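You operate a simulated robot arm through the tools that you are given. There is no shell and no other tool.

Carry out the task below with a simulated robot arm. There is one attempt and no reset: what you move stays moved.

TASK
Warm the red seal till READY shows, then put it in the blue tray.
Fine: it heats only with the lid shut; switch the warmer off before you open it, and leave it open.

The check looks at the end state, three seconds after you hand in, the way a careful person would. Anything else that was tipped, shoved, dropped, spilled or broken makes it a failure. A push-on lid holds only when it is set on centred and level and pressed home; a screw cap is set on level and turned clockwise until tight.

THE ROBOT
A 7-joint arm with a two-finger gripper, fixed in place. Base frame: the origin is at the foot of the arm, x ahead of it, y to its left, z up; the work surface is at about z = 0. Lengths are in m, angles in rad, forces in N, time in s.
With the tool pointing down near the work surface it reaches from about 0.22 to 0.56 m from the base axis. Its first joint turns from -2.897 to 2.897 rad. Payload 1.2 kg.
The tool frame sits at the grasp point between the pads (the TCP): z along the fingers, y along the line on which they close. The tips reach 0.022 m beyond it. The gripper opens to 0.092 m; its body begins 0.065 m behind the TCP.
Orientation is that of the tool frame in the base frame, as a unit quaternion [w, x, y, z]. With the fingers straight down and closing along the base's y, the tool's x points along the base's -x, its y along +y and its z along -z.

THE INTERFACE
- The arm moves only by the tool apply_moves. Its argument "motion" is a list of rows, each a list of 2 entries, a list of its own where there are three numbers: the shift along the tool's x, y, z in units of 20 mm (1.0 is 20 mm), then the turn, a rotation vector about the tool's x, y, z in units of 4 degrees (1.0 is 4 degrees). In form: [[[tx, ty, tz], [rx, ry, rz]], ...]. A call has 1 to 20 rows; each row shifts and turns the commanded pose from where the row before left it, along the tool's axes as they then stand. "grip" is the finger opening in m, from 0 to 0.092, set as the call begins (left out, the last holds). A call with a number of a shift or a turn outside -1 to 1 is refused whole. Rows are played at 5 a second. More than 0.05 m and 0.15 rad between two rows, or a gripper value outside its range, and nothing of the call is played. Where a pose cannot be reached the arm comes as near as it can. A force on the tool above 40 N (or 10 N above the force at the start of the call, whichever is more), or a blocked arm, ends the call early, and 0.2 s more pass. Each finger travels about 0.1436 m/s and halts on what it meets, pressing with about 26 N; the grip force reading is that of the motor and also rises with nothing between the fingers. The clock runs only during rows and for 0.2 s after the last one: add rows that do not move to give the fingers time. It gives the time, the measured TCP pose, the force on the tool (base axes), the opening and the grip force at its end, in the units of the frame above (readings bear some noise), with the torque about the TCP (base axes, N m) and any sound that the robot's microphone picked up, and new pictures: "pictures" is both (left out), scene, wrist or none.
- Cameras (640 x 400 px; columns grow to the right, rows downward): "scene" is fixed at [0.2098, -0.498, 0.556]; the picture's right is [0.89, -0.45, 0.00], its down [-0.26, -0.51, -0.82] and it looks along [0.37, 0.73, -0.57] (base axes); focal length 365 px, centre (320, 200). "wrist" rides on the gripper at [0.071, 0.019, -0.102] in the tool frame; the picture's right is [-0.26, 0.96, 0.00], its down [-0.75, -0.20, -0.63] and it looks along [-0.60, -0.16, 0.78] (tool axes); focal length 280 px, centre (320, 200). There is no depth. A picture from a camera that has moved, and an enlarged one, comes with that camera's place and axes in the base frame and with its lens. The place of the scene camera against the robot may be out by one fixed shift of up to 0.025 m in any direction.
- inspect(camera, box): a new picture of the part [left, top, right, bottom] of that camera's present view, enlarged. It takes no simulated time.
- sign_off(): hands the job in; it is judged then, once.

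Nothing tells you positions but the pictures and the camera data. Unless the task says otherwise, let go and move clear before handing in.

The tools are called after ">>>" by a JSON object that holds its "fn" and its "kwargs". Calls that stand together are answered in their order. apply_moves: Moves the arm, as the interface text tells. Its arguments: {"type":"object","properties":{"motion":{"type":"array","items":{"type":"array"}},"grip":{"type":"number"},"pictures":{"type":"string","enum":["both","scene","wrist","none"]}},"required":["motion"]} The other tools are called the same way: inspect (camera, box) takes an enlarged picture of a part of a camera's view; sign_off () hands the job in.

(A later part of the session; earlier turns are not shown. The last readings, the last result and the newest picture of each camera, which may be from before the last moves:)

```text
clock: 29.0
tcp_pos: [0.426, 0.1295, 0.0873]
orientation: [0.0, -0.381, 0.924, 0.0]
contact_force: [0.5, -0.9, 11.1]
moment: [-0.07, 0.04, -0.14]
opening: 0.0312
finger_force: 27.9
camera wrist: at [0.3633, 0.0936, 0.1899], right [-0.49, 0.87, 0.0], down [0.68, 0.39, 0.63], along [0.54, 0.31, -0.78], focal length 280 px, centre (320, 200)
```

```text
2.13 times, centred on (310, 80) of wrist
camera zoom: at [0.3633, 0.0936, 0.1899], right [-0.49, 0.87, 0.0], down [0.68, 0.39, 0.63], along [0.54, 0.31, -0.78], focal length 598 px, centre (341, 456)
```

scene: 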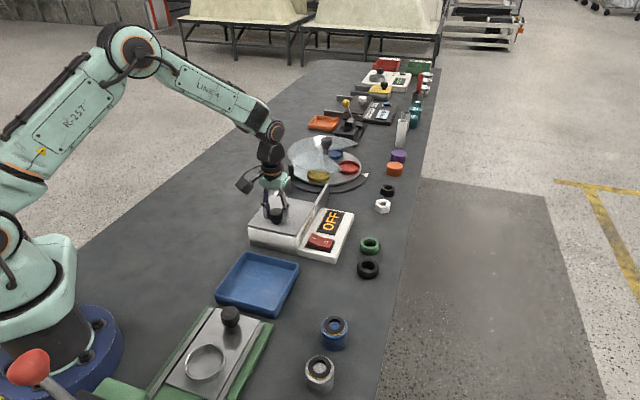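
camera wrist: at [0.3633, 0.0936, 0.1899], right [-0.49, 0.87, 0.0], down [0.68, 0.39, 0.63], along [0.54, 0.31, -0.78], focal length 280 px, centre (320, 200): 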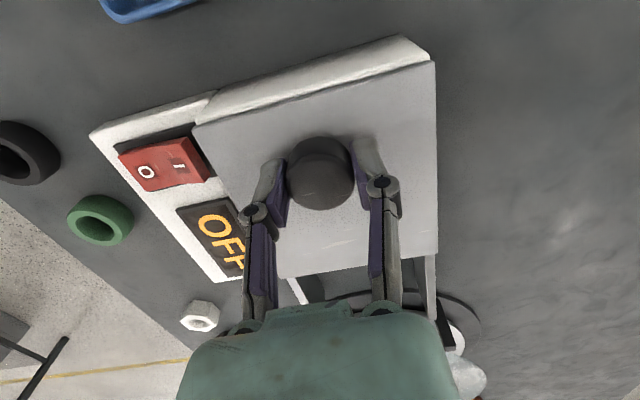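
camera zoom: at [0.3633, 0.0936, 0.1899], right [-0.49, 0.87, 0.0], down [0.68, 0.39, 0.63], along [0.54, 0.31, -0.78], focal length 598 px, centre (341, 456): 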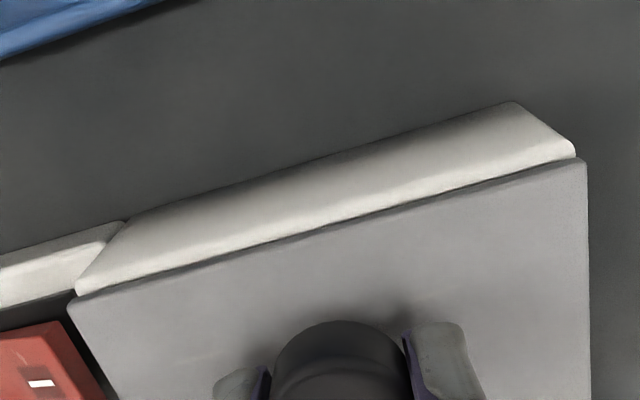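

The gap is nearly gone. I'll keep going in small steps until the lid meets its stop.

>>> {"fn": "apply_moves", "kwargs": {"motion": [[[0.1, 0, 0], [0, 0, 0]], [[0.1, 0, 0], [0, 0, 0]], [[0, 0, 0], [0, 0, 0]]]}}

>>> {"fn": "inspect", "kwargs": {"camera": "wrist", "box": [160, 0, 460, 160]}}

>>> {"fn": "inspect", "kwargs": {"camera": "scene", "box": [220, 150, 380, 270]}}

```text
clock: 29.8
tcp_pos: [0.4232, 0.1261, 0.089]
orientation: [0.002, -0.382, 0.924, 0.0]
contact_force: [9.6, -1.1, 0.9]
moment: [-0.03, -0.15, -0.03]
opening: 0.0314
finger_force: 28.0
camera wrist: at [0.3608, 0.0908, 0.1897], right [-0.5, 0.87, 0.0], down [0.68, 0.39, 0.63], along [0.54, 0.31, -0.78], focal length 280 px, centre (320, 200)
```

scene: 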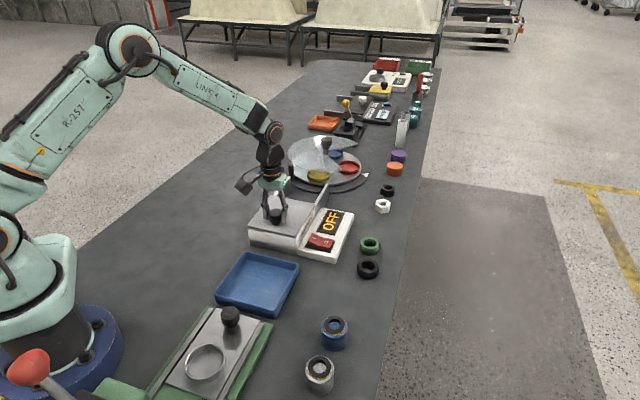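
wrist: 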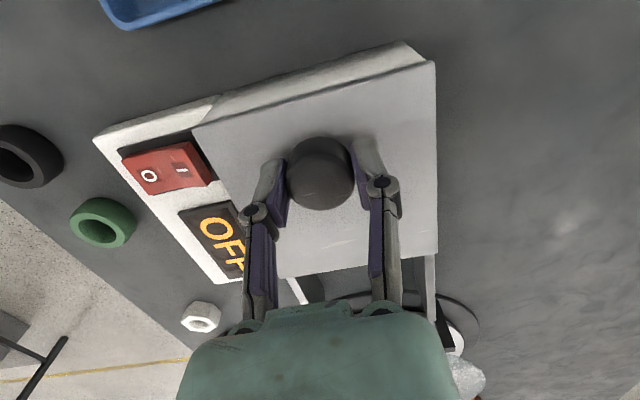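

```text
2.13 times, centred on (310, 80) of wrist
camera zoom: at [0.3608, 0.0908, 0.1897], right [-0.5, 0.87, 0.0], down [0.68, 0.39, 0.63], along [0.54, 0.31, -0.78], focal length 598 px, centre (341, 456)
```

zoom: 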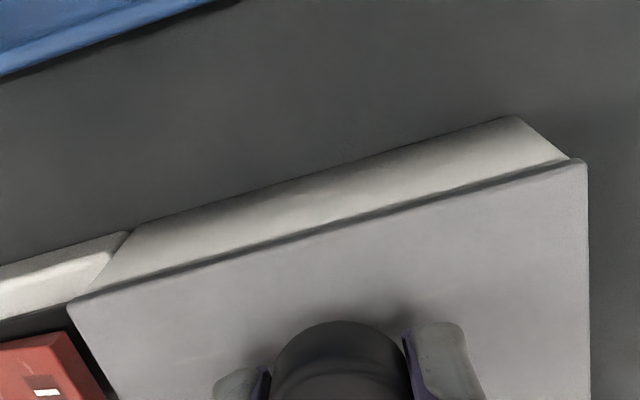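

```text
3.33 times, centred on (300, 210) of scene
camera zoom: at [0.2098, -0.498, 0.556], right [0.89, -0.45, 0.0], down [-0.26, -0.51, -0.82], along [0.37, 0.73, -0.57], focal length 1215 px, centre (387, 167)
```

zoom: 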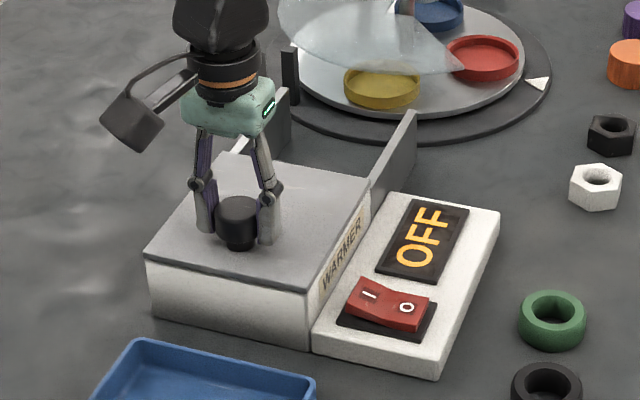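

The lid covers the whole basin flush to the end wall. I'll push once more to make sure it's against the stop.

>>> {"fn": "apply_moves", "kwargs": {"motion": [[[0.1, 0, 0], [0, 0, 0]], [[0, 0, 0], [0, 0, 0]]], "pictures": "none"}}

```text
clock: 30.4
tcp_pos: [0.4225, 0.1263, 0.0902]
orientation: [0.004, -0.383, 0.924, -0.001]
contact_force: [26.8, 3.3, -7.4]
moment: [0.1, -0.46, 0.1]
opening: 0.0315
finger_force: 28.3
```

The lid is against its stop, since the force rose with no further travel. I'll ease off the strain, release the knob and lift away.

>>> {"fn": "apply_moves", "kwargs": {"motion": [[[-0.11, 0, 0], [0, 0, 0]], [[0, 0, 0], [0, 0, 0]]], "pictures": "none"}}

>>> {"fn": "apply_moves", "kwargs": {"motion": [[[0, 0, 0], [0, 0, 0]], [[0, 0, 0], [0, 0, 0]], [[0, 0, 0], [0, 0, 0]], [[0, 0, -0.5], [0, 0, 0]], [[0, 0, -1], [0, 0, 0]], [[0, 0, -1], [0, 0, 0]], [[0, 0, -1], [0, 0, 0]], [[0, 0, 0], [0, 0, 0]]], "grip": 0.06}}

>>> {"fn": "inspect", "kwargs": {"camera": "wrist", "box": [100, 0, 460, 240]}}

```text
clock: 31.0
tcp_pos: [0.4239, 0.1261, 0.0898]
orientation: [0.0, -0.381, 0.925, -0.002]
contact_force: [10.8, -8.1, 5.1]
moment: [0.15, -0.47, 0.0]
opening: 0.0313
finger_force: 28.1
```

```text
clock: 32.8
tcp_pos: [0.4229, 0.1276, 0.16]
orientation: [0.0, -0.383, 0.924, 0.0]
contact_force: [1.1, -0.1, -0.4]
moment: [0.02, 0.0, 0.01]
opening: 0.06
finger_force: 0.1
camera wrist: at [0.3598, 0.0914, 0.2611], right [-0.5, 0.87, 0.0], down [0.68, 0.39, 0.62], along [0.54, 0.31, -0.78], focal length 280 px, centre (320, 200)
```

scene: 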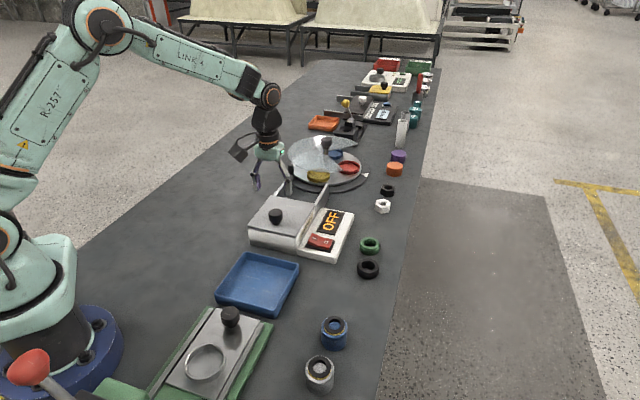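
wrist: 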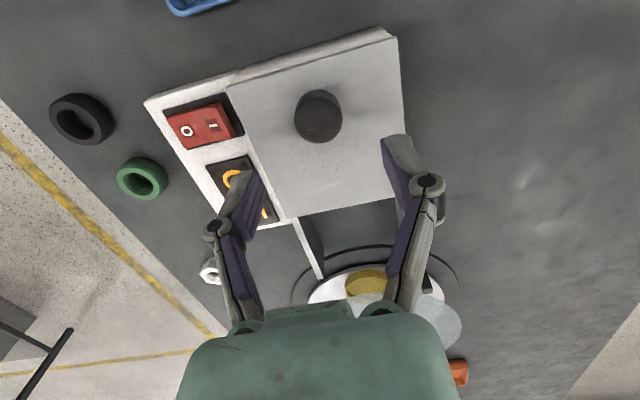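

```text
1.67 times, centred on (280, 120) of wrist
camera zoom: at [0.3598, 0.0914, 0.2611], right [-0.5, 0.87, 0.0], down [0.68, 0.39, 0.62], along [0.54, 0.31, -0.78], focal length 467 px, centre (387, 333)
```

zoom: 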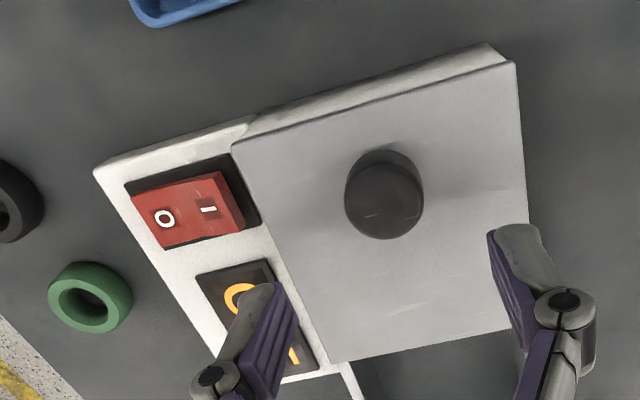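

The lid is shut and the switch panel is fully in view, with the raised I end of the rocker at about (0.487, 0.065). I'll close the fingers, move above that end, and lower to just over it.

>>> {"fn": "apply_moves", "kwargs": {"motion": [[[-0.01, -0.8, 0], [0, 0, 0]], [[0, -0.9, 0], [0, 0, 0]], [[0, -0.92, 0], [0, 0, 0]], [[0, -0.92, 0], [0, 0, 0]], [[0, -0.92, 0], [0, 0, 0]], [[0, 0, 0.7], [0, 0, 0]], [[0, 0, 1], [0, 0, 0]], [[0, 0, 1], [0, 0, 0]], [[0, 0, 0.8], [0, 0, 0]], [[0, 0, 0], [0, 0, 0]]], "grip": 0.0}}

>>> {"fn": "inspect", "kwargs": {"camera": "wrist", "box": [200, 60, 460, 240]}}

>>> {"fn": "inspect", "kwargs": {"camera": "scene", "box": [220, 150, 380, 270]}}

```text
clock: 35.0
tcp_pos: [0.4875, 0.0646, 0.0887]
orientation: [0.0, -0.383, 0.924, 0.001]
contact_force: [-0.1, -0.5, 0.0]
moment: [0.0, -0.02, 0.02]
opening: 0.0001
finger_force: 26.6
camera wrist: at [0.424, 0.0286, 0.1893], right [-0.5, 0.87, 0.0], down [0.68, 0.39, 0.63], along [0.54, 0.31, -0.78], focal length 280 px, centre (320, 200)
```

scene: 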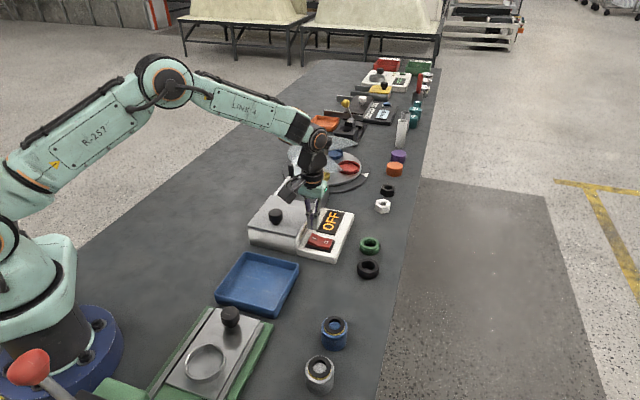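
wrist: 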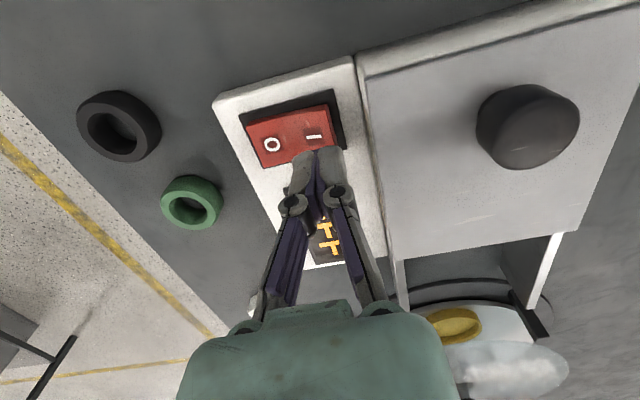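

```text
2.22 times, centred on (330, 150) of wrist
camera zoom: at [0.424, 0.0286, 0.1893], right [-0.5, 0.87, 0.0], down [0.68, 0.39, 0.63], along [0.54, 0.31, -0.78], focal length 623 px, centre (298, 311)
```

zoom: 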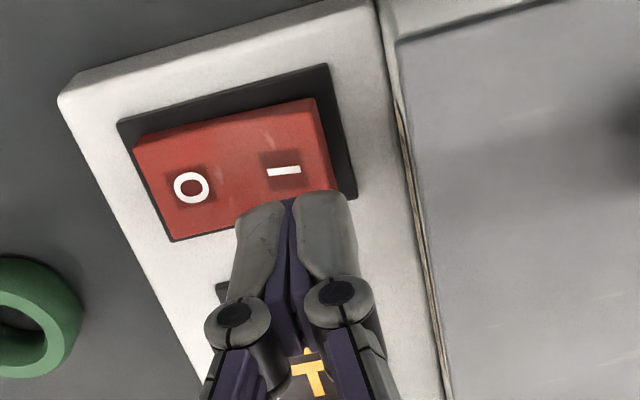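

```text
3.33 times, centred on (300, 210) of scene
camera zoom: at [0.2098, -0.498, 0.556], right [0.89, -0.45, 0.0], down [-0.26, -0.51, -0.82], along [0.37, 0.73, -0.57], focal length 1215 px, centre (387, 167)
```

zoom: 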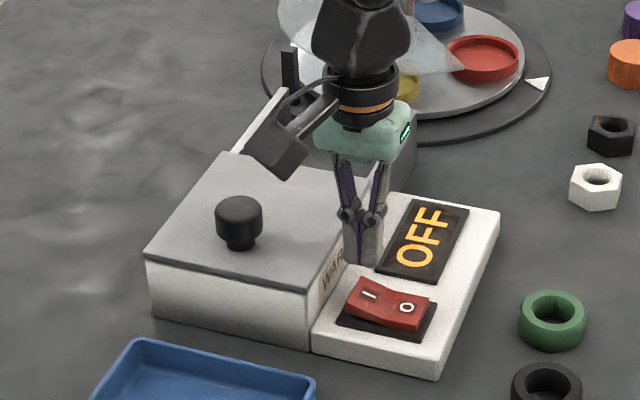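

The closed tips line up over the I half of the rocker, clear of the lid edge. I'll lower to just above it and then press in small steps, watching the display.

>>> {"fn": "apply_moves", "kwargs": {"motion": [[[0.13, 0.06, 0.4], [0, 0, 0]], [[0, 0, 0.4], [0, 0, 0]], [[0, 0, 0.3], [0, 0, 0]], [[0, 0, 0], [0, 0, 0]]]}}

>>> {"fn": "inspect", "kwargs": {"camera": "scene", "box": [220, 150, 380, 270]}}

```text
clock: 36.0
tcp_pos: [0.4841, 0.0647, 0.0666]
orientation: [0.0, -0.383, 0.924, 0.0]
contact_force: [-0.2, 0.3, 0.2]
moment: [-0.01, -0.01, -0.01]
opening: 0.0001
finger_force: 26.0
camera wrist: at [0.4211, 0.0279, 0.1681], right [-0.5, 0.87, 0.0], down [0.68, 0.39, 0.62], along [0.54, 0.31, -0.78], focal length 280 px, centre (320, 200)
```

scene: 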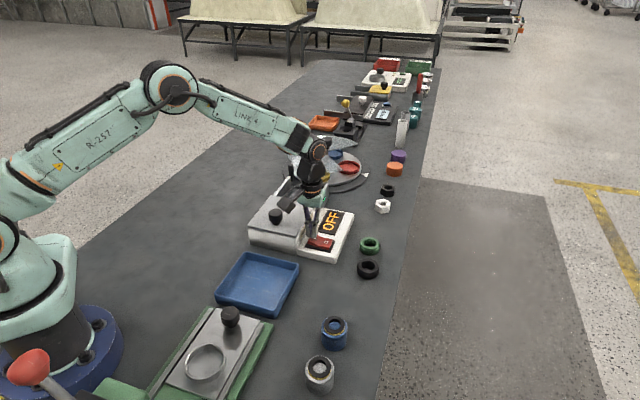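
wrist: 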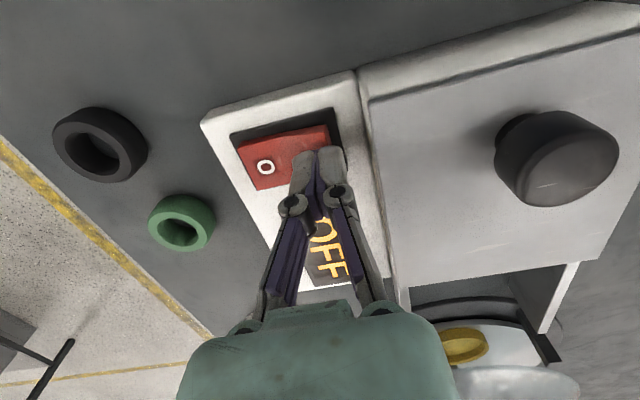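

```text
3.33 times, centred on (300, 210) of scene
camera zoom: at [0.2098, -0.498, 0.556], right [0.89, -0.45, 0.0], down [-0.26, -0.51, -0.82], along [0.37, 0.73, -0.57], focal length 1215 px, centre (387, 167)
```

zoom: 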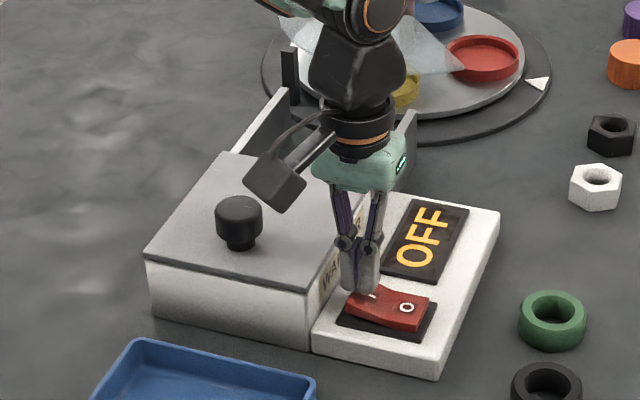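

>>> {"fn": "apply_moves", "kwargs": {"motion": [[[0, 0, 0.15], [0, 0, 0]], [[0, 0, 0.15], [0, 0, 0]], [[0, 0, 0.15], [0, 0, 0]], [[0, 0, 0], [0, 0, 0]]], "pictures": "wrist"}}

```text
clock: 37.0
tcp_pos: [0.4839, 0.0635, 0.059]
orientation: [0.001, -0.383, 0.924, 0.001]
contact_force: [-2.9, 3.1, 4.8]
moment: [0.04, 0.05, 0.0]
opening: 0.0061
finger_force: 28.3
camera wrist: at [0.4208, 0.028, 0.1594], right [-0.5, 0.87, 0.0], down [0.68, 0.39, 0.63], along [0.54, 0.31, -0.78], focal length 280 px, centre (320, 200)
```

wrist: 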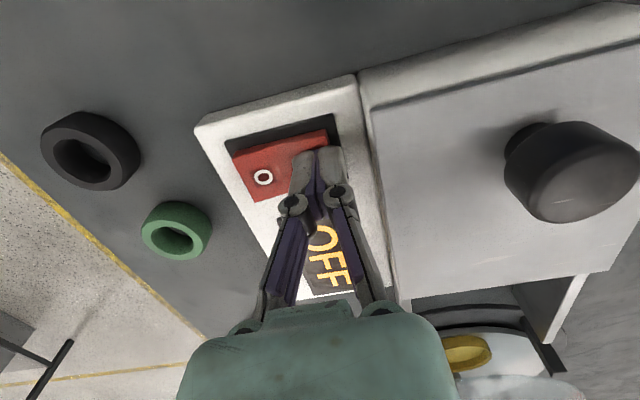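

Light contact with the rocker at z of about 0.059. I'll press further in small steps.

>>> {"fn": "apply_moves", "kwargs": {"motion": [[[0, 0, 0.1], [0, 0, 0]], [[0, 0, 0.1], [0, 0, 0]], [[0, 0, 0], [0, 0, 0]]], "pictures": "both"}}

>>> {"fn": "inspect", "kwargs": {"camera": "scene", "box": [220, 150, 380, 270]}}

```text
clock: 37.8
tcp_pos: [0.4837, 0.0631, 0.057]
orientation: [0.0, -0.382, 0.924, 0.0]
contact_force: [-5.7, -0.8, 10.7]
moment: [-0.05, 0.09, -0.02]
opening: 0.0002
finger_force: 28.1
heard: click
stopped in row 3: the force on the tool passed its limit at 42 N (the readings are from after the stop); the commanded pose is now the measured one
camera wrist: at [0.4212, 0.0272, 0.1578], right [-0.5, 0.87, 0.0], down [0.68, 0.39, 0.62], along [0.54, 0.31, -0.78], focal length 280 px, centre (320, 200)
```

scene: 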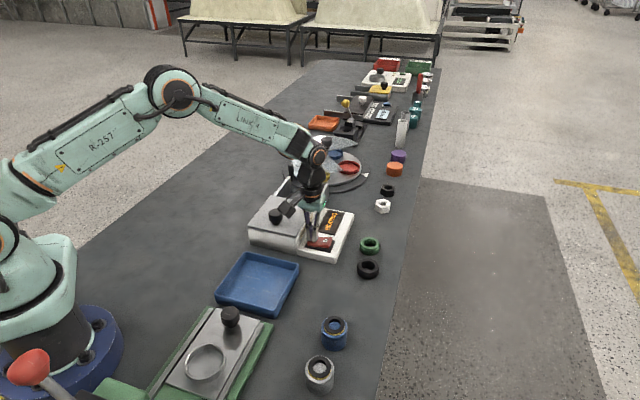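
wrist: 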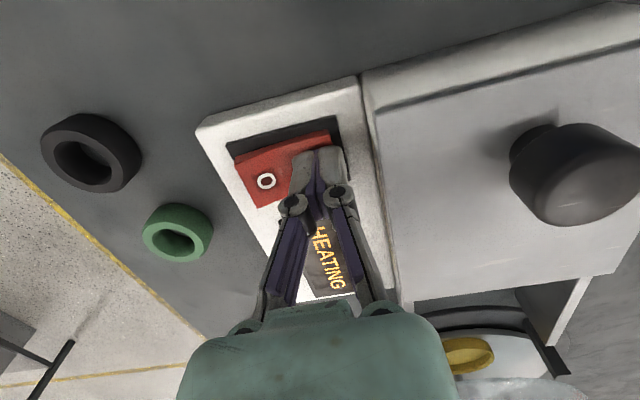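

```text
3.33 times, centred on (300, 210) of scene
camera zoom: at [0.2098, -0.498, 0.556], right [0.89, -0.45, 0.0], down [-0.26, -0.51, -0.82], along [0.37, 0.73, -0.57], focal length 1215 px, centre (387, 167)
```

zoom: 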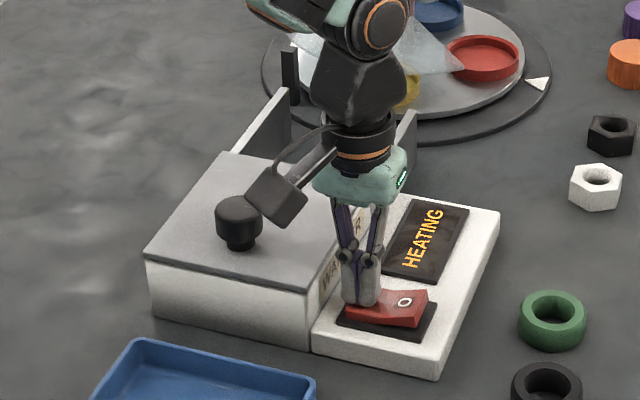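

A click sounded and the display now reads HEATING. I'll lift off, move above the O end ready to switch off, and wait for READY.

>>> {"fn": "apply_moves", "kwargs": {"motion": [[[0, 0, -0.5], [0, 0, 0]], [[0, 0, -0.8], [0, 0, 0]], [[0, -0.87, 0], [0, 0, 0]], [[0, -0.87, 0], [0, 0, 0]], [[0, 0, 0], [0, 0, 0]], [[0, 0, 0], [0, 0, 0]], [[0, 0, 0], [0, 0, 0]], [[0, 0, 0], [0, 0, 0]], [[0, 0, 0], [0, 0, 0]], [[0, 0, 0], [0, 0, 0]], [[0, 0, 0], [0, 0, 0]], [[0, 0, 0], [0, 0, 0]], [[0, 0, 0], [0, 0, 0]], [[0, 0, 0], [0, 0, 0]]], "pictures": "both"}}

>>> {"fn": "inspect", "kwargs": {"camera": "scene", "box": [220, 150, 380, 270]}}

```text
clock: 40.8
tcp_pos: [0.5089, 0.0393, 0.0817]
orientation: [-0.001, -0.382, 0.924, -0.001]
contact_force: [-0.1, -0.8, -1.2]
moment: [0.0, -0.03, 0.0]
opening: 0.0
finger_force: 29.1
camera wrist: at [0.4462, 0.0024, 0.1831], right [-0.5, 0.87, 0.0], down [0.68, 0.39, 0.62], along [0.54, 0.31, -0.78], focal length 280 px, centre (320, 200)
```

scene: 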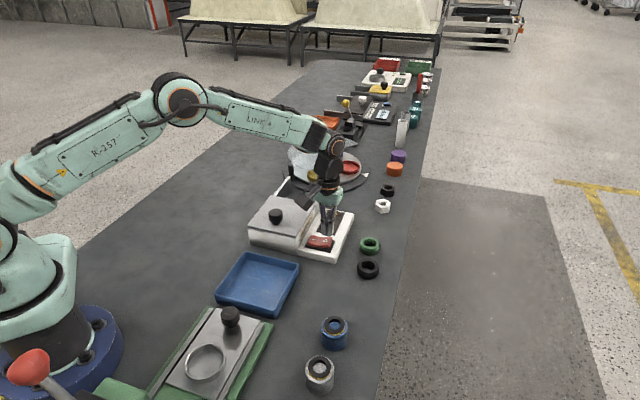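
wrist: 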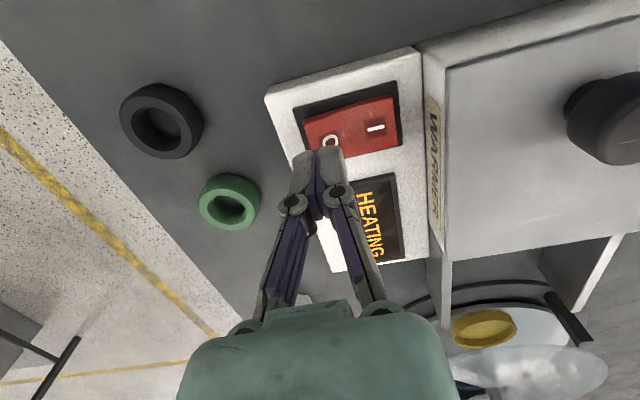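

```text
3.33 times, centred on (300, 210) of scene
camera zoom: at [0.2098, -0.498, 0.556], right [0.89, -0.45, 0.0], down [-0.26, -0.51, -0.82], along [0.37, 0.73, -0.57], focal length 1215 px, centre (387, 167)
```

zoom: 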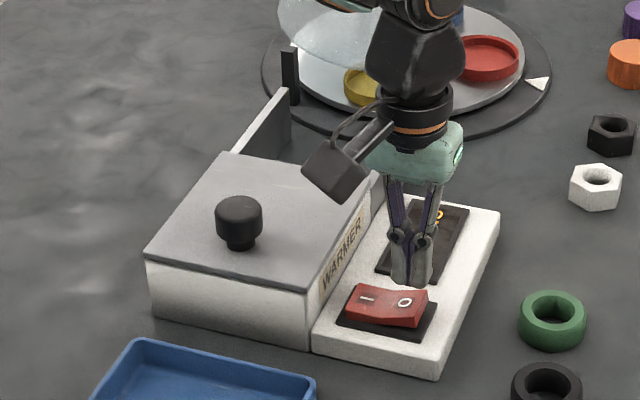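

The rocker is on its I side and the wrist view shows HEATING. I'm above the O end at a safe height, so I'll hold still and wait.

>>> {"fn": "apply_moves", "kwargs": {"motion": [[[0, 0, 0], [0, 0, 0]], [[0, 0, 0], [0, 0, 0]], [[0, 0, 0], [0, 0, 0]], [[0, 0, 0], [0, 0, 0]], [[0, 0, 0], [0, 0, 0]], [[0, 0, 0], [0, 0, 0]], [[0, 0, 0], [0, 0, 0]], [[0, 0, 0], [0, 0, 0]], [[0, 0, 0], [0, 0, 0]], [[0, 0, 0], [0, 0, 0]], [[0, 0, 0], [0, 0, 0]], [[0, 0, 0], [0, 0, 0]], [[0, 0, 0], [0, 0, 0]], [[0, 0, 0], [0, 0, 0]], [[0, 0, 0], [0, 0, 0]], [[0, 0, 0], [0, 0, 0]], [[0, 0, 0], [0, 0, 0]], [[0, 0, 0], [0, 0, 0]], [[0, 0, 0], [0, 0, 0]], [[0, 0, 0], [0, 0, 0]]], "pictures": "wrist"}}

```text
clock: 45.0
tcp_pos: [0.5102, 0.0379, 0.0822]
orientation: [-0.001, -0.382, 0.924, -0.001]
contact_force: [0.0, -0.4, -0.9]
moment: [-0.03, 0.0, 0.01]
opening: 0.0
finger_force: 28.5
camera wrist: at [0.4462, 0.0024, 0.1831], right [-0.5, 0.87, 0.0], down [0.68, 0.39, 0.62], along [0.54, 0.31, -0.78], focal length 280 px, centre (320, 200)
```

wrist: 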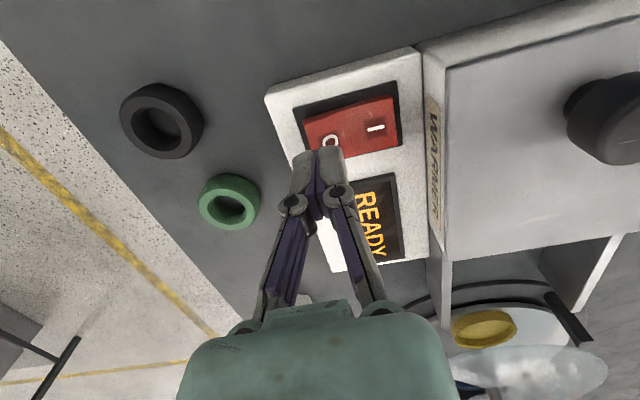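

The display reads READY. I'll press the O end down to switch the warmer off.

>>> {"fn": "apply_moves", "kwargs": {"motion": [[[0, 0, 0.4], [0, 0, 0]], [[0, 0, 0.4], [0, 0, 0]], [[0, 0, 0.15], [0, 0, 0]], [[0, 0, 0.12], [0, 0, 0]], [[0, 0, 0.1], [0, 0, 0]], [[0, 0, 0.1], [0, 0, 0]], [[0, 0, 0], [0, 0, 0]]], "pictures": "both"}}

>>> {"fn": "inspect", "kwargs": {"camera": "scene", "box": [220, 150, 380, 270]}}

```text
clock: 46.6
tcp_pos: [0.5088, 0.0391, 0.056]
orientation: [-0.001, -0.381, 0.924, -0.001]
contact_force: [-6.2, -0.7, 12.1]
moment: [0.05, 0.19, 0.04]
opening: 0.0
finger_force: 28.3
camera wrist: at [0.4453, 0.0025, 0.158], right [-0.5, 0.87, 0.0], down [0.68, 0.39, 0.62], along [0.54, 0.31, -0.78], focal length 280 px, centre (320, 200)
```

scene: 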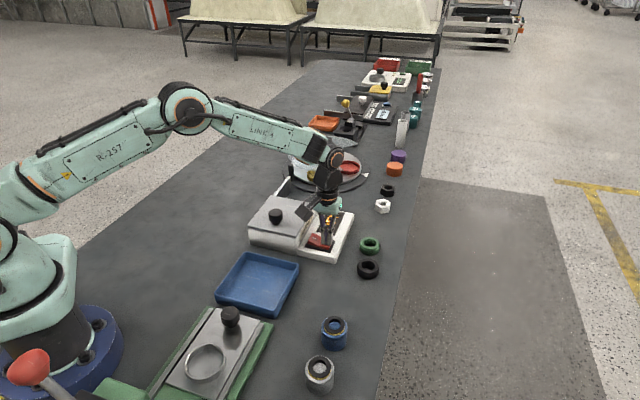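
wrist: 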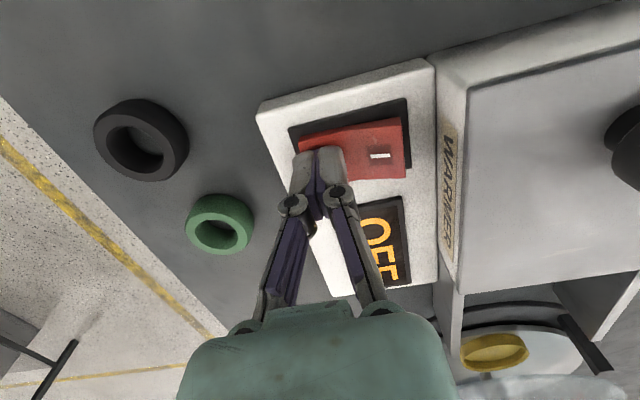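

```text
3.33 times, centred on (300, 210) of scene
camera zoom: at [0.2098, -0.498, 0.556], right [0.89, -0.45, 0.0], down [-0.26, -0.51, -0.82], along [0.37, 0.73, -0.57], focal length 1215 px, centre (387, 167)
```

zoom: 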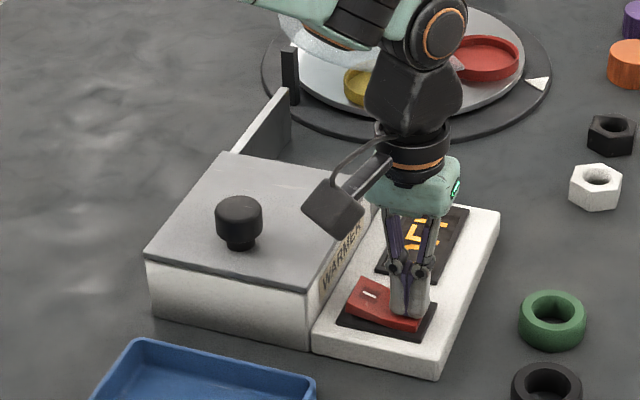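

The display reads OFF with the O side down. I'll lift straight up and check it stays that way.

>>> {"fn": "apply_moves", "kwargs": {"motion": [[[0, 0, -0.3], [0, 0, 0]], [[0, 0, -0.8], [0, 0, 0]], [[0, 0, -1], [0, 0, 0]], [[0, 0, -1], [0, 0, 0]], [[0, 0, -1], [0, 0, 0]], [[0, 0, -1], [0, 0, 0]], [[0, 0, 0], [0, 0, 0]]], "pictures": "both"}}

>>> {"fn": "inspect", "kwargs": {"camera": "scene", "box": [220, 150, 380, 270]}}

>>> {"fn": "inspect", "kwargs": {"camera": "wrist", "box": [240, 20, 600, 260]}}

```text
clock: 48.2
tcp_pos: [0.5086, 0.0391, 0.1584]
orientation: [-0.001, -0.382, 0.924, 0.0]
contact_force: [-0.6, -0.2, -0.3]
moment: [0.02, 0.0, 0.01]
opening: 0.0
finger_force: 27.6
camera wrist: at [0.4461, 0.0029, 0.2605], right [-0.5, 0.87, 0.0], down [0.68, 0.39, 0.62], along [0.54, 0.31, -0.78], focal length 280 px, centre (320, 200)
```

scene: 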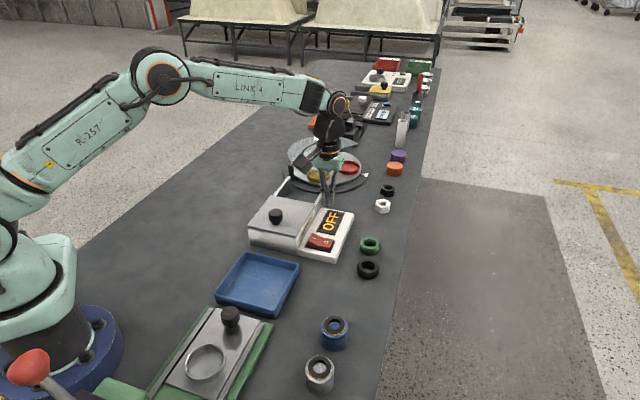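
wrist: 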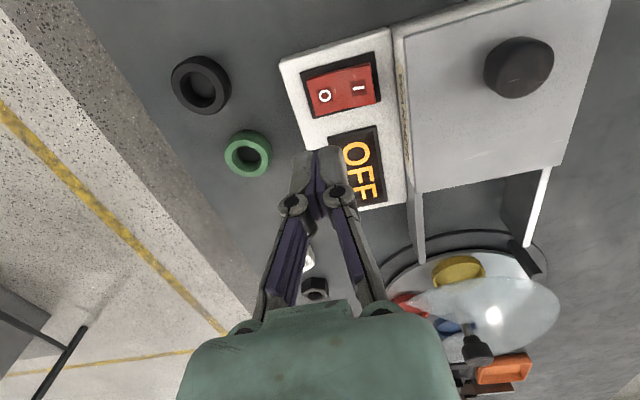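

```text
3.33 times, centred on (300, 210) of scene
camera zoom: at [0.2098, -0.498, 0.556], right [0.89, -0.45, 0.0], down [-0.26, -0.51, -0.82], along [0.37, 0.73, -0.57], focal length 1215 px, centre (387, 167)
```

zoom: 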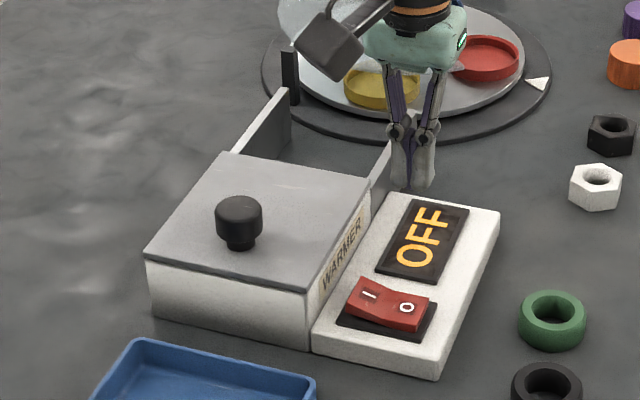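

```text
1.67 times, centred on (420, 140) of wrist
camera zoom: at [0.4461, 0.0029, 0.2605], right [-0.5, 0.87, 0.0], down [0.68, 0.39, 0.62], along [0.54, 0.31, -0.78], focal length 467 px, centre (153, 300)
```

zoom: 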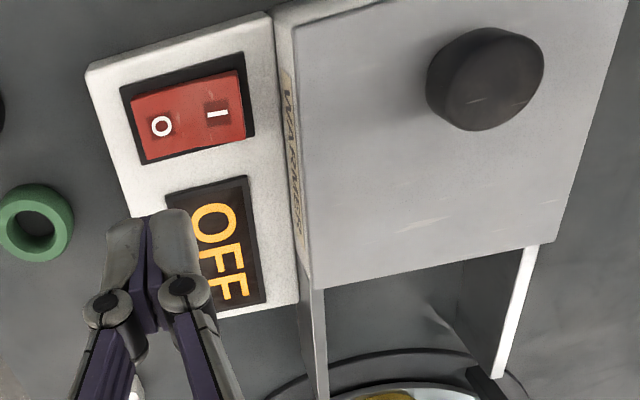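

It stays OFF. Next I'll open the fingers, go back over the lid knob at about (0.423, 0.127), and slide the lid open.

>>> {"fn": "apply_moves", "kwargs": {"motion": [[[-0.02, 0.7, 0], [0, 0, 0]], [[-0.02, 0.9, 0], [0, 0, 0]], [[-0.02, 0.95, 0], [0, 0, 0]], [[-0.02, 0.95, 0], [0, 0, 0]], [[0, 0.95, 0], [0, 0, 0]], [[0, 0.9, 0], [0, 0, 0]], [[0, 0.78, 0.4], [0, 0, 0]], [[0, 0, 0.6], [0, 0, 0]], [[0, 0, 0.6], [0, 0, 0]], [[0, 0, 0], [0, 0, 0]]], "grip": 0.07}}

```text
clock: 50.4
tcp_pos: [0.4233, 0.1267, 0.1263]
orientation: [0.0, -0.381, 0.925, 0.0]
contact_force: [-0.4, 0.7, -0.2]
moment: [-0.01, -0.04, -0.01]
opening: 0.0701
finger_force: 0.0
camera wrist: at [0.3603, 0.0906, 0.2269], right [-0.5, 0.87, 0.0], down [0.68, 0.39, 0.62], along [0.54, 0.31, -0.78], focal length 280 px, centre (320, 200)
```

scene: 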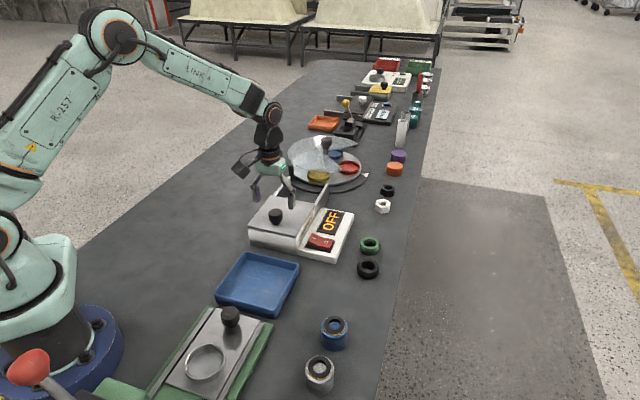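
wrist: 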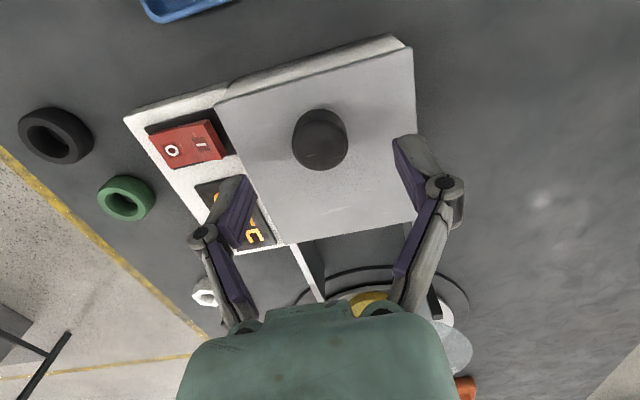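

The knob is centred between the open fingers as before. I'll lower and grip it.

>>> {"fn": "apply_moves", "kwargs": {"motion": [[[0, 0, 0.6], [0, 0, 0]], [[0, 0, 0.7], [0, 0, 0]], [[0, 0, 0.58], [0, 0, 0]], [[0, 0, 0], [0, 0, 0]]], "pictures": "none"}}

>>> {"fn": "apply_moves", "kwargs": {"motion": [[[0, 0, 0], [0, 0, 0]], [[0, 0, 0], [0, 0, 0]], [[0, 0, 0], [0, 0, 0]], [[0, 0, 0], [0, 0, 0]]], "grip": 0.015}}

```text
clock: 51.4
tcp_pos: [0.422, 0.1288, 0.0901]
orientation: [0.0, -0.382, 0.924, 0.0]
contact_force: [0.3, 0.0, 0.2]
moment: [0.01, -0.01, -0.02]
opening: 0.0698
finger_force: 0.1
```

```text
clock: 52.4
tcp_pos: [0.4238, 0.127, 0.0915]
orientation: [0.002, -0.381, 0.924, 0.0]
contact_force: [7.6, -7.8, 15.8]
moment: [-0.15, -0.18, -0.03]
opening: 0.0312
finger_force: 28.0
camera wrist: at [0.3607, 0.0912, 0.1912], right [-0.49, 0.87, 0.0], down [0.68, 0.39, 0.63], along [0.55, 0.31, -0.78], focal length 280 px, centre (320, 200)
```

scene: 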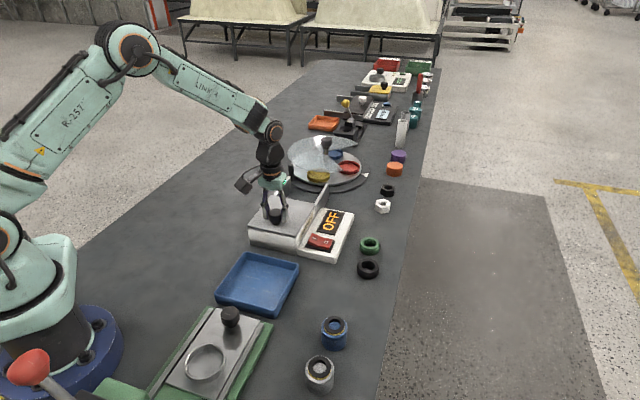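
wrist: 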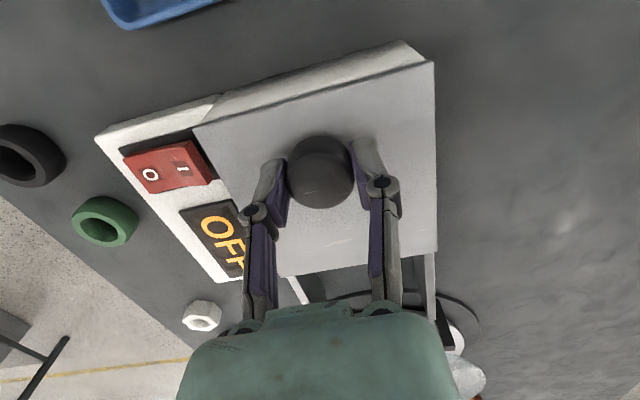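

The knob is gripped again. I'll slide the lid about 105 mm back to its original open position.

>>> {"fn": "apply_moves", "kwargs": {"motion": [[[-0.2, -0.03, 0], [0, 0, 0]], [[-0.3, -0.02, 0], [0, 0, 0]], [[-0.4, 0, 0], [0, 0, 0]], [[-0.4, 0, 0], [0, 0, 0]], [[-0.4, 0, 0], [0, 0, 0]], [[-0.4, 0, 0], [0, 0, 0]], [[-0.4, 0, 0], [0, 0, 0]], [[-0.4, 0, 0], [0, 0, 0]], [[-0.4, 0, 0], [0, 0, 0]], [[-0.4, 0, 0], [0, 0, 0]], [[-0.4, 0, 0], [0, 0, 0]], [[-0.4, 0, 0], [0, 0, 0]], [[-0.3, 0, 0], [0, 0, 0]], [[-0.2, 0, 0], [0, 0, 0]], [[0, 0, 0], [0, 0, 0]]]}}

```text
clock: 55.6
tcp_pos: [0.4959, 0.1966, 0.0883]
orientation: [-0.001, -0.383, 0.924, 0.0]
contact_force: [-1.8, 0.5, -5.7]
moment: [-0.19, 0.26, 0.05]
opening: 0.0313
finger_force: 28.2
camera wrist: at [0.4316, 0.161, 0.1895], right [-0.5, 0.87, 0.0], down [0.68, 0.39, 0.62], along [0.54, 0.31, -0.78], focal length 280 px, centre (320, 200)
```

scene: 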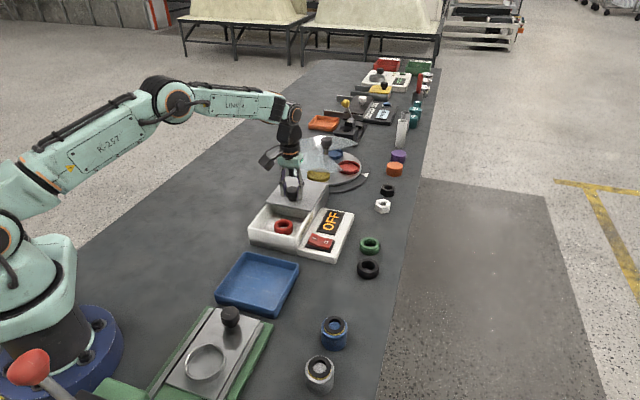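
wrist: 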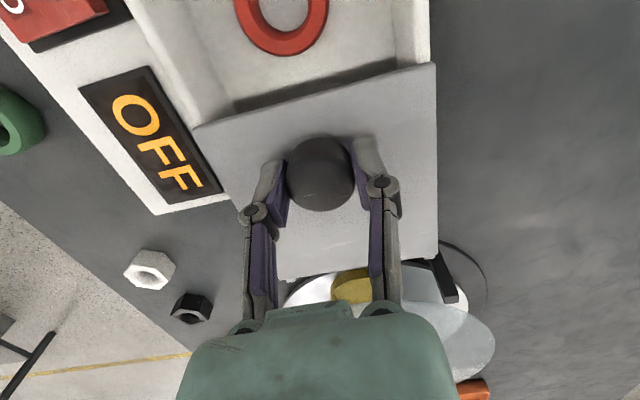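

The lid is almost fully back, about 4 mm short of where it began. I'll nudge it the rest of the way.

>>> {"fn": "apply_moves", "kwargs": {"motion": [[[-0.12, 0, 0], [0, 0, 0]], [[-0.1, 0, 0], [0, 0, 0]], [[0, 0, 0], [0, 0, 0]]], "pictures": "none"}}

```text
clock: 56.4
tcp_pos: [0.4975, 0.2, 0.0881]
orientation: [0.0, -0.382, 0.924, 0.0]
contact_force: [-1.6, 2.6, -12.7]
moment: [0.19, -0.07, -0.03]
opening: 0.0316
finger_force: 27.5
```

The lid is fully open again. I'll release the knob and lift away.

>>> {"fn": "apply_moves", "kwargs": {"motion": [[[0, 0, 0], [0, 0, 0]], [[0, 0, 0], [0, 0, 0]], [[0, 0, 0], [0, 0, 0]], [[0, 0, -0.5], [0, 0, 0]], [[0, 0, -1], [0, 0, 0]], [[0, 0, -1], [0, 0, 0]], [[0, 0, -1], [0, 0, 0]], [[0, 0, 0], [0, 0, 0]]], "grip": 0.064}}

>>> {"fn": "inspect", "kwargs": {"camera": "scene", "box": [220, 130, 380, 270]}}

```text
clock: 58.2
tcp_pos: [0.499, 0.1978, 0.159]
orientation: [-0.001, -0.382, 0.924, 0.0]
contact_force: [-0.4, 0.7, 0.3]
moment: [-0.02, -0.04, 0.03]
opening: 0.0644
finger_force: 0.1
camera wrist: at [0.4351, 0.1622, 0.26], right [-0.5, 0.87, 0.0], down [0.68, 0.39, 0.62], along [0.54, 0.31, -0.78], focal length 280 px, centre (320, 200)
```

scene: 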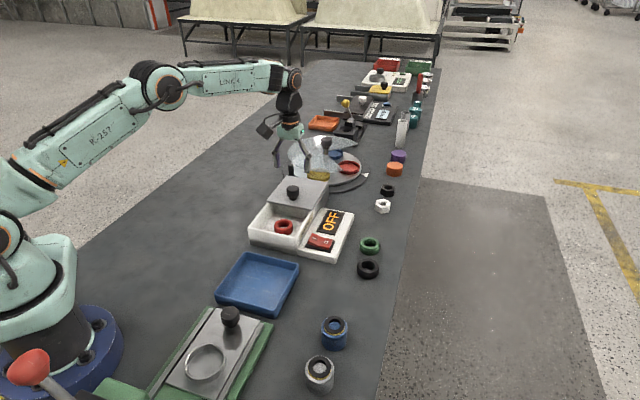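
wrist: 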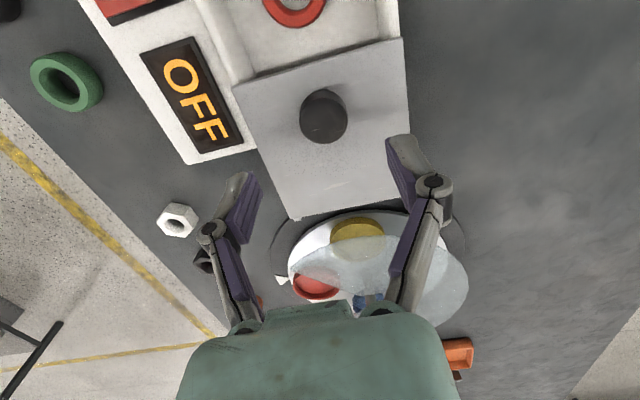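

```text
2.86 times, centred on (300, 200) of scene
camera zoom: at [0.2098, -0.498, 0.556], right [0.89, -0.45, 0.0], down [-0.26, -0.51, -0.82], along [0.37, 0.73, -0.57], focal length 1042 px, centre (377, 200)
```

zoom: 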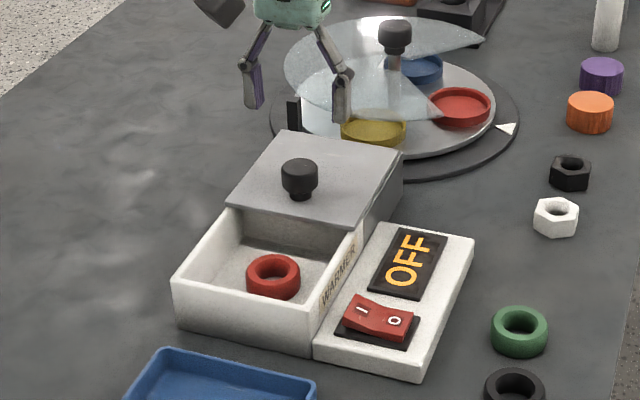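

The lid is open as at the start, the warmer is OFF and the seal is in the basin. I'll move back over the seal and check alignment.

>>> {"fn": "apply_moves", "kwargs": {"motion": [[[0.8, 0.01, 0], [0, 0, 0]], [[0.95, 0.01, 0], [0, 0, 0]], [[0.95, 0.01, 0], [0, 0, 0]], [[0.84, 0.01, 0], [0, 0, 0]], [[0, 0, 0.5], [0, 0, 0]], [[0, 0, 0.8], [0, 0, 0]], [[0, 0, 0.7], [0, 0, 0]], [[0, 0, 0], [0, 0, 0]]], "grip": 0.06}}

>>> {"fn": "inspect", "kwargs": {"camera": "wrist", "box": [200, 20, 460, 220]}}

```text
clock: 60.0
tcp_pos: [0.4474, 0.1511, 0.1185]
orientation: [0.0, -0.382, 0.924, 0.0]
contact_force: [-0.7, 0.1, -0.3]
moment: [-0.02, -0.01, -0.02]
opening: 0.0597
finger_force: 0.0
camera wrist: at [0.3849, 0.1143, 0.2189], right [-0.5, 0.87, 0.0], down [0.68, 0.39, 0.62], along [0.54, 0.31, -0.78], focal length 280 px, centre (320, 200)
```

scene: 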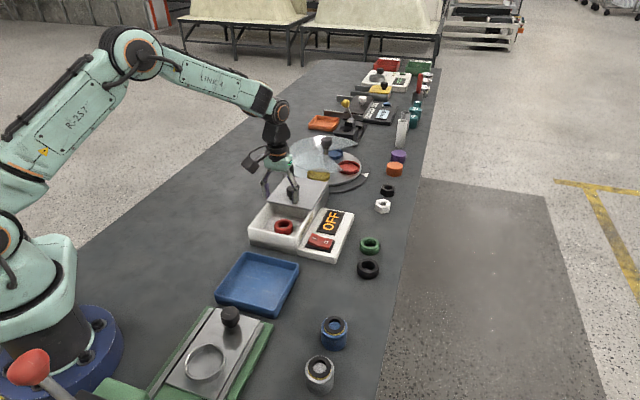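
wrist: 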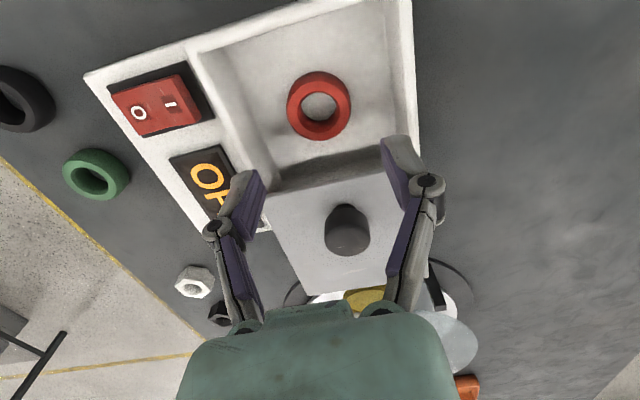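

```text
2.00 times, centred on (330, 120) of wrist
camera zoom: at [0.3849, 0.1143, 0.2189], right [-0.5, 0.87, 0.0], down [0.68, 0.39, 0.62], along [0.54, 0.31, -0.78], focal length 561 px, centre (300, 360)
```

zoom: 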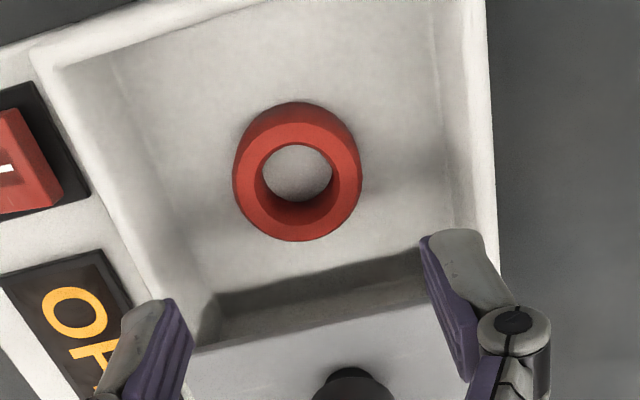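

The seal is centred between the fingers to within 2–3 mm. I'll lower around it.

>>> {"fn": "apply_moves", "kwargs": {"motion": [[[0.1, 0, 0.5], [0, 0, 0]], [[0, 0, 0.9], [0, 0, 0]], [[0, 0, 0.9], [0, 0, 0]], [[0, 0, 0.7], [0, 0, 0]], [[0, 0, 0.4], [0, 0, 0]], [[0, 0, 0.3], [0, 0, 0]], [[0, 0, 0.1], [0, 0, 0]], [[0, 0, 0], [0, 0, 0]]], "pictures": "wrist"}}

```text
clock: 61.8
tcp_pos: [0.4466, 0.1486, 0.0433]
orientation: [0.001, -0.382, 0.924, 0.0]
contact_force: [0.7, 0.3, 1.0]
moment: [0.03, 0.0, 0.01]
opening: 0.0599
finger_force: 0.0
camera wrist: at [0.3836, 0.113, 0.1442], right [-0.5, 0.87, 0.0], down [0.68, 0.39, 0.62], along [0.54, 0.31, -0.78], focal length 280 px, centre (320, 200)
```

wrist: 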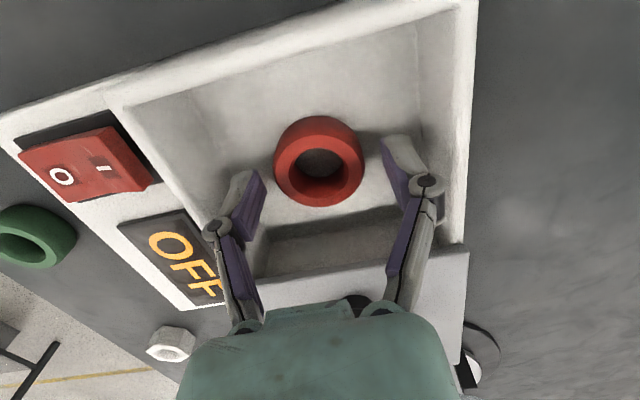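

>>> {"fn": "apply_moves", "kwargs": {"motion": [[[0, 0, 0.04], [0, 0, 0]], [[0, 0, 0], [0, 0, 0]], [[0, 0, 0], [0, 0, 0]], [[0, 0, 0], [0, 0, 0]]], "grip": 0.03, "pictures": "wrist"}}

```text
clock: 62.8
tcp_pos: [0.4474, 0.1496, 0.043]
orientation: [0.001, -0.382, 0.924, -0.002]
contact_force: [-3.9, -1.4, 22.0]
moment: [-0.04, 0.06, 0.05]
opening: 0.0439
finger_force: 26.3
camera wrist: at [0.3839, 0.113, 0.1442], right [-0.5, 0.87, 0.0], down [0.68, 0.39, 0.63], along [0.54, 0.31, -0.78], focal length 280 px, centre (320, 200)
```

wrist: 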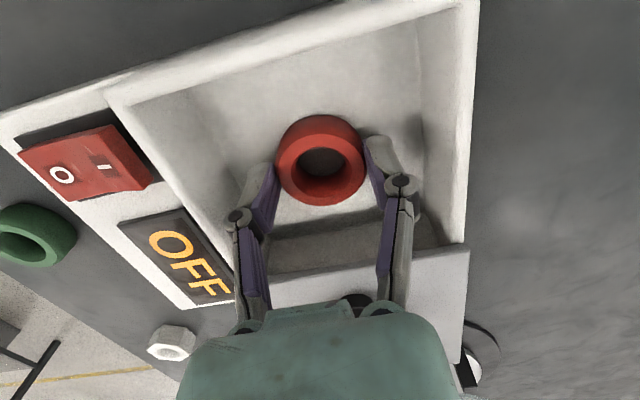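

The seal is gripped at 0.044. I'll lift it straight up well clear of the box.

>>> {"fn": "apply_moves", "kwargs": {"motion": [[[0, 0, -0.3], [0, 0, 0]], [[0, 0, -0.7], [0, 0, 0]], [[0, 0, -1], [0, 0, 0]], [[0, 0, -1], [0, 0, 0]], [[0, 0, -1], [0, 0, 0]], [[0, 0, -1], [0, 0, 0]], [[0, 0, -1], [0, 0, 0]], [[0, 0, -0.5], [0, 0, 0]], [[0, 0, 0], [0, 0, 0]]]}}

>>> {"fn": "inspect", "kwargs": {"camera": "scene", "box": [190, 150, 350, 330]}}

```text
clock: 64.8
tcp_pos: [0.4456, 0.1481, 0.1733]
orientation: [0.0, -0.382, 0.924, -0.001]
contact_force: [-0.4, -0.7, -0.6]
moment: [0.01, 0.01, -0.01]
opening: 0.044
finger_force: 25.8
camera wrist: at [0.3824, 0.1122, 0.2746], right [-0.5, 0.87, 0.0], down [0.68, 0.39, 0.62], along [0.54, 0.31, -0.78], focal length 280 px, centre (320, 200)
```

scene: 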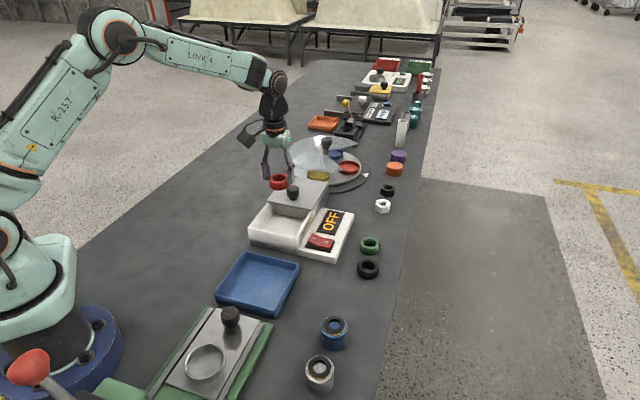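
wrist: 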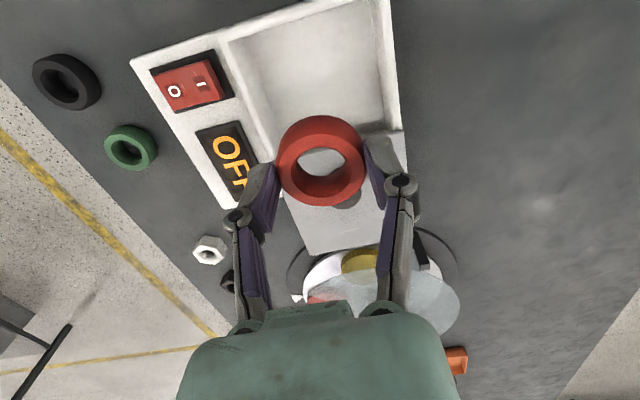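

```text
2.22 times, centred on (270, 240) of scene
camera zoom: at [0.2098, -0.498, 0.556], right [0.89, -0.45, 0.0], down [-0.26, -0.51, -0.82], along [0.37, 0.73, -0.57], focal length 810 px, centre (431, 111)
```

zoom: 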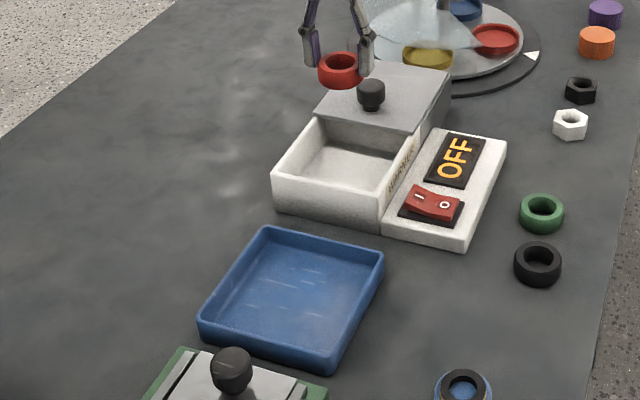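

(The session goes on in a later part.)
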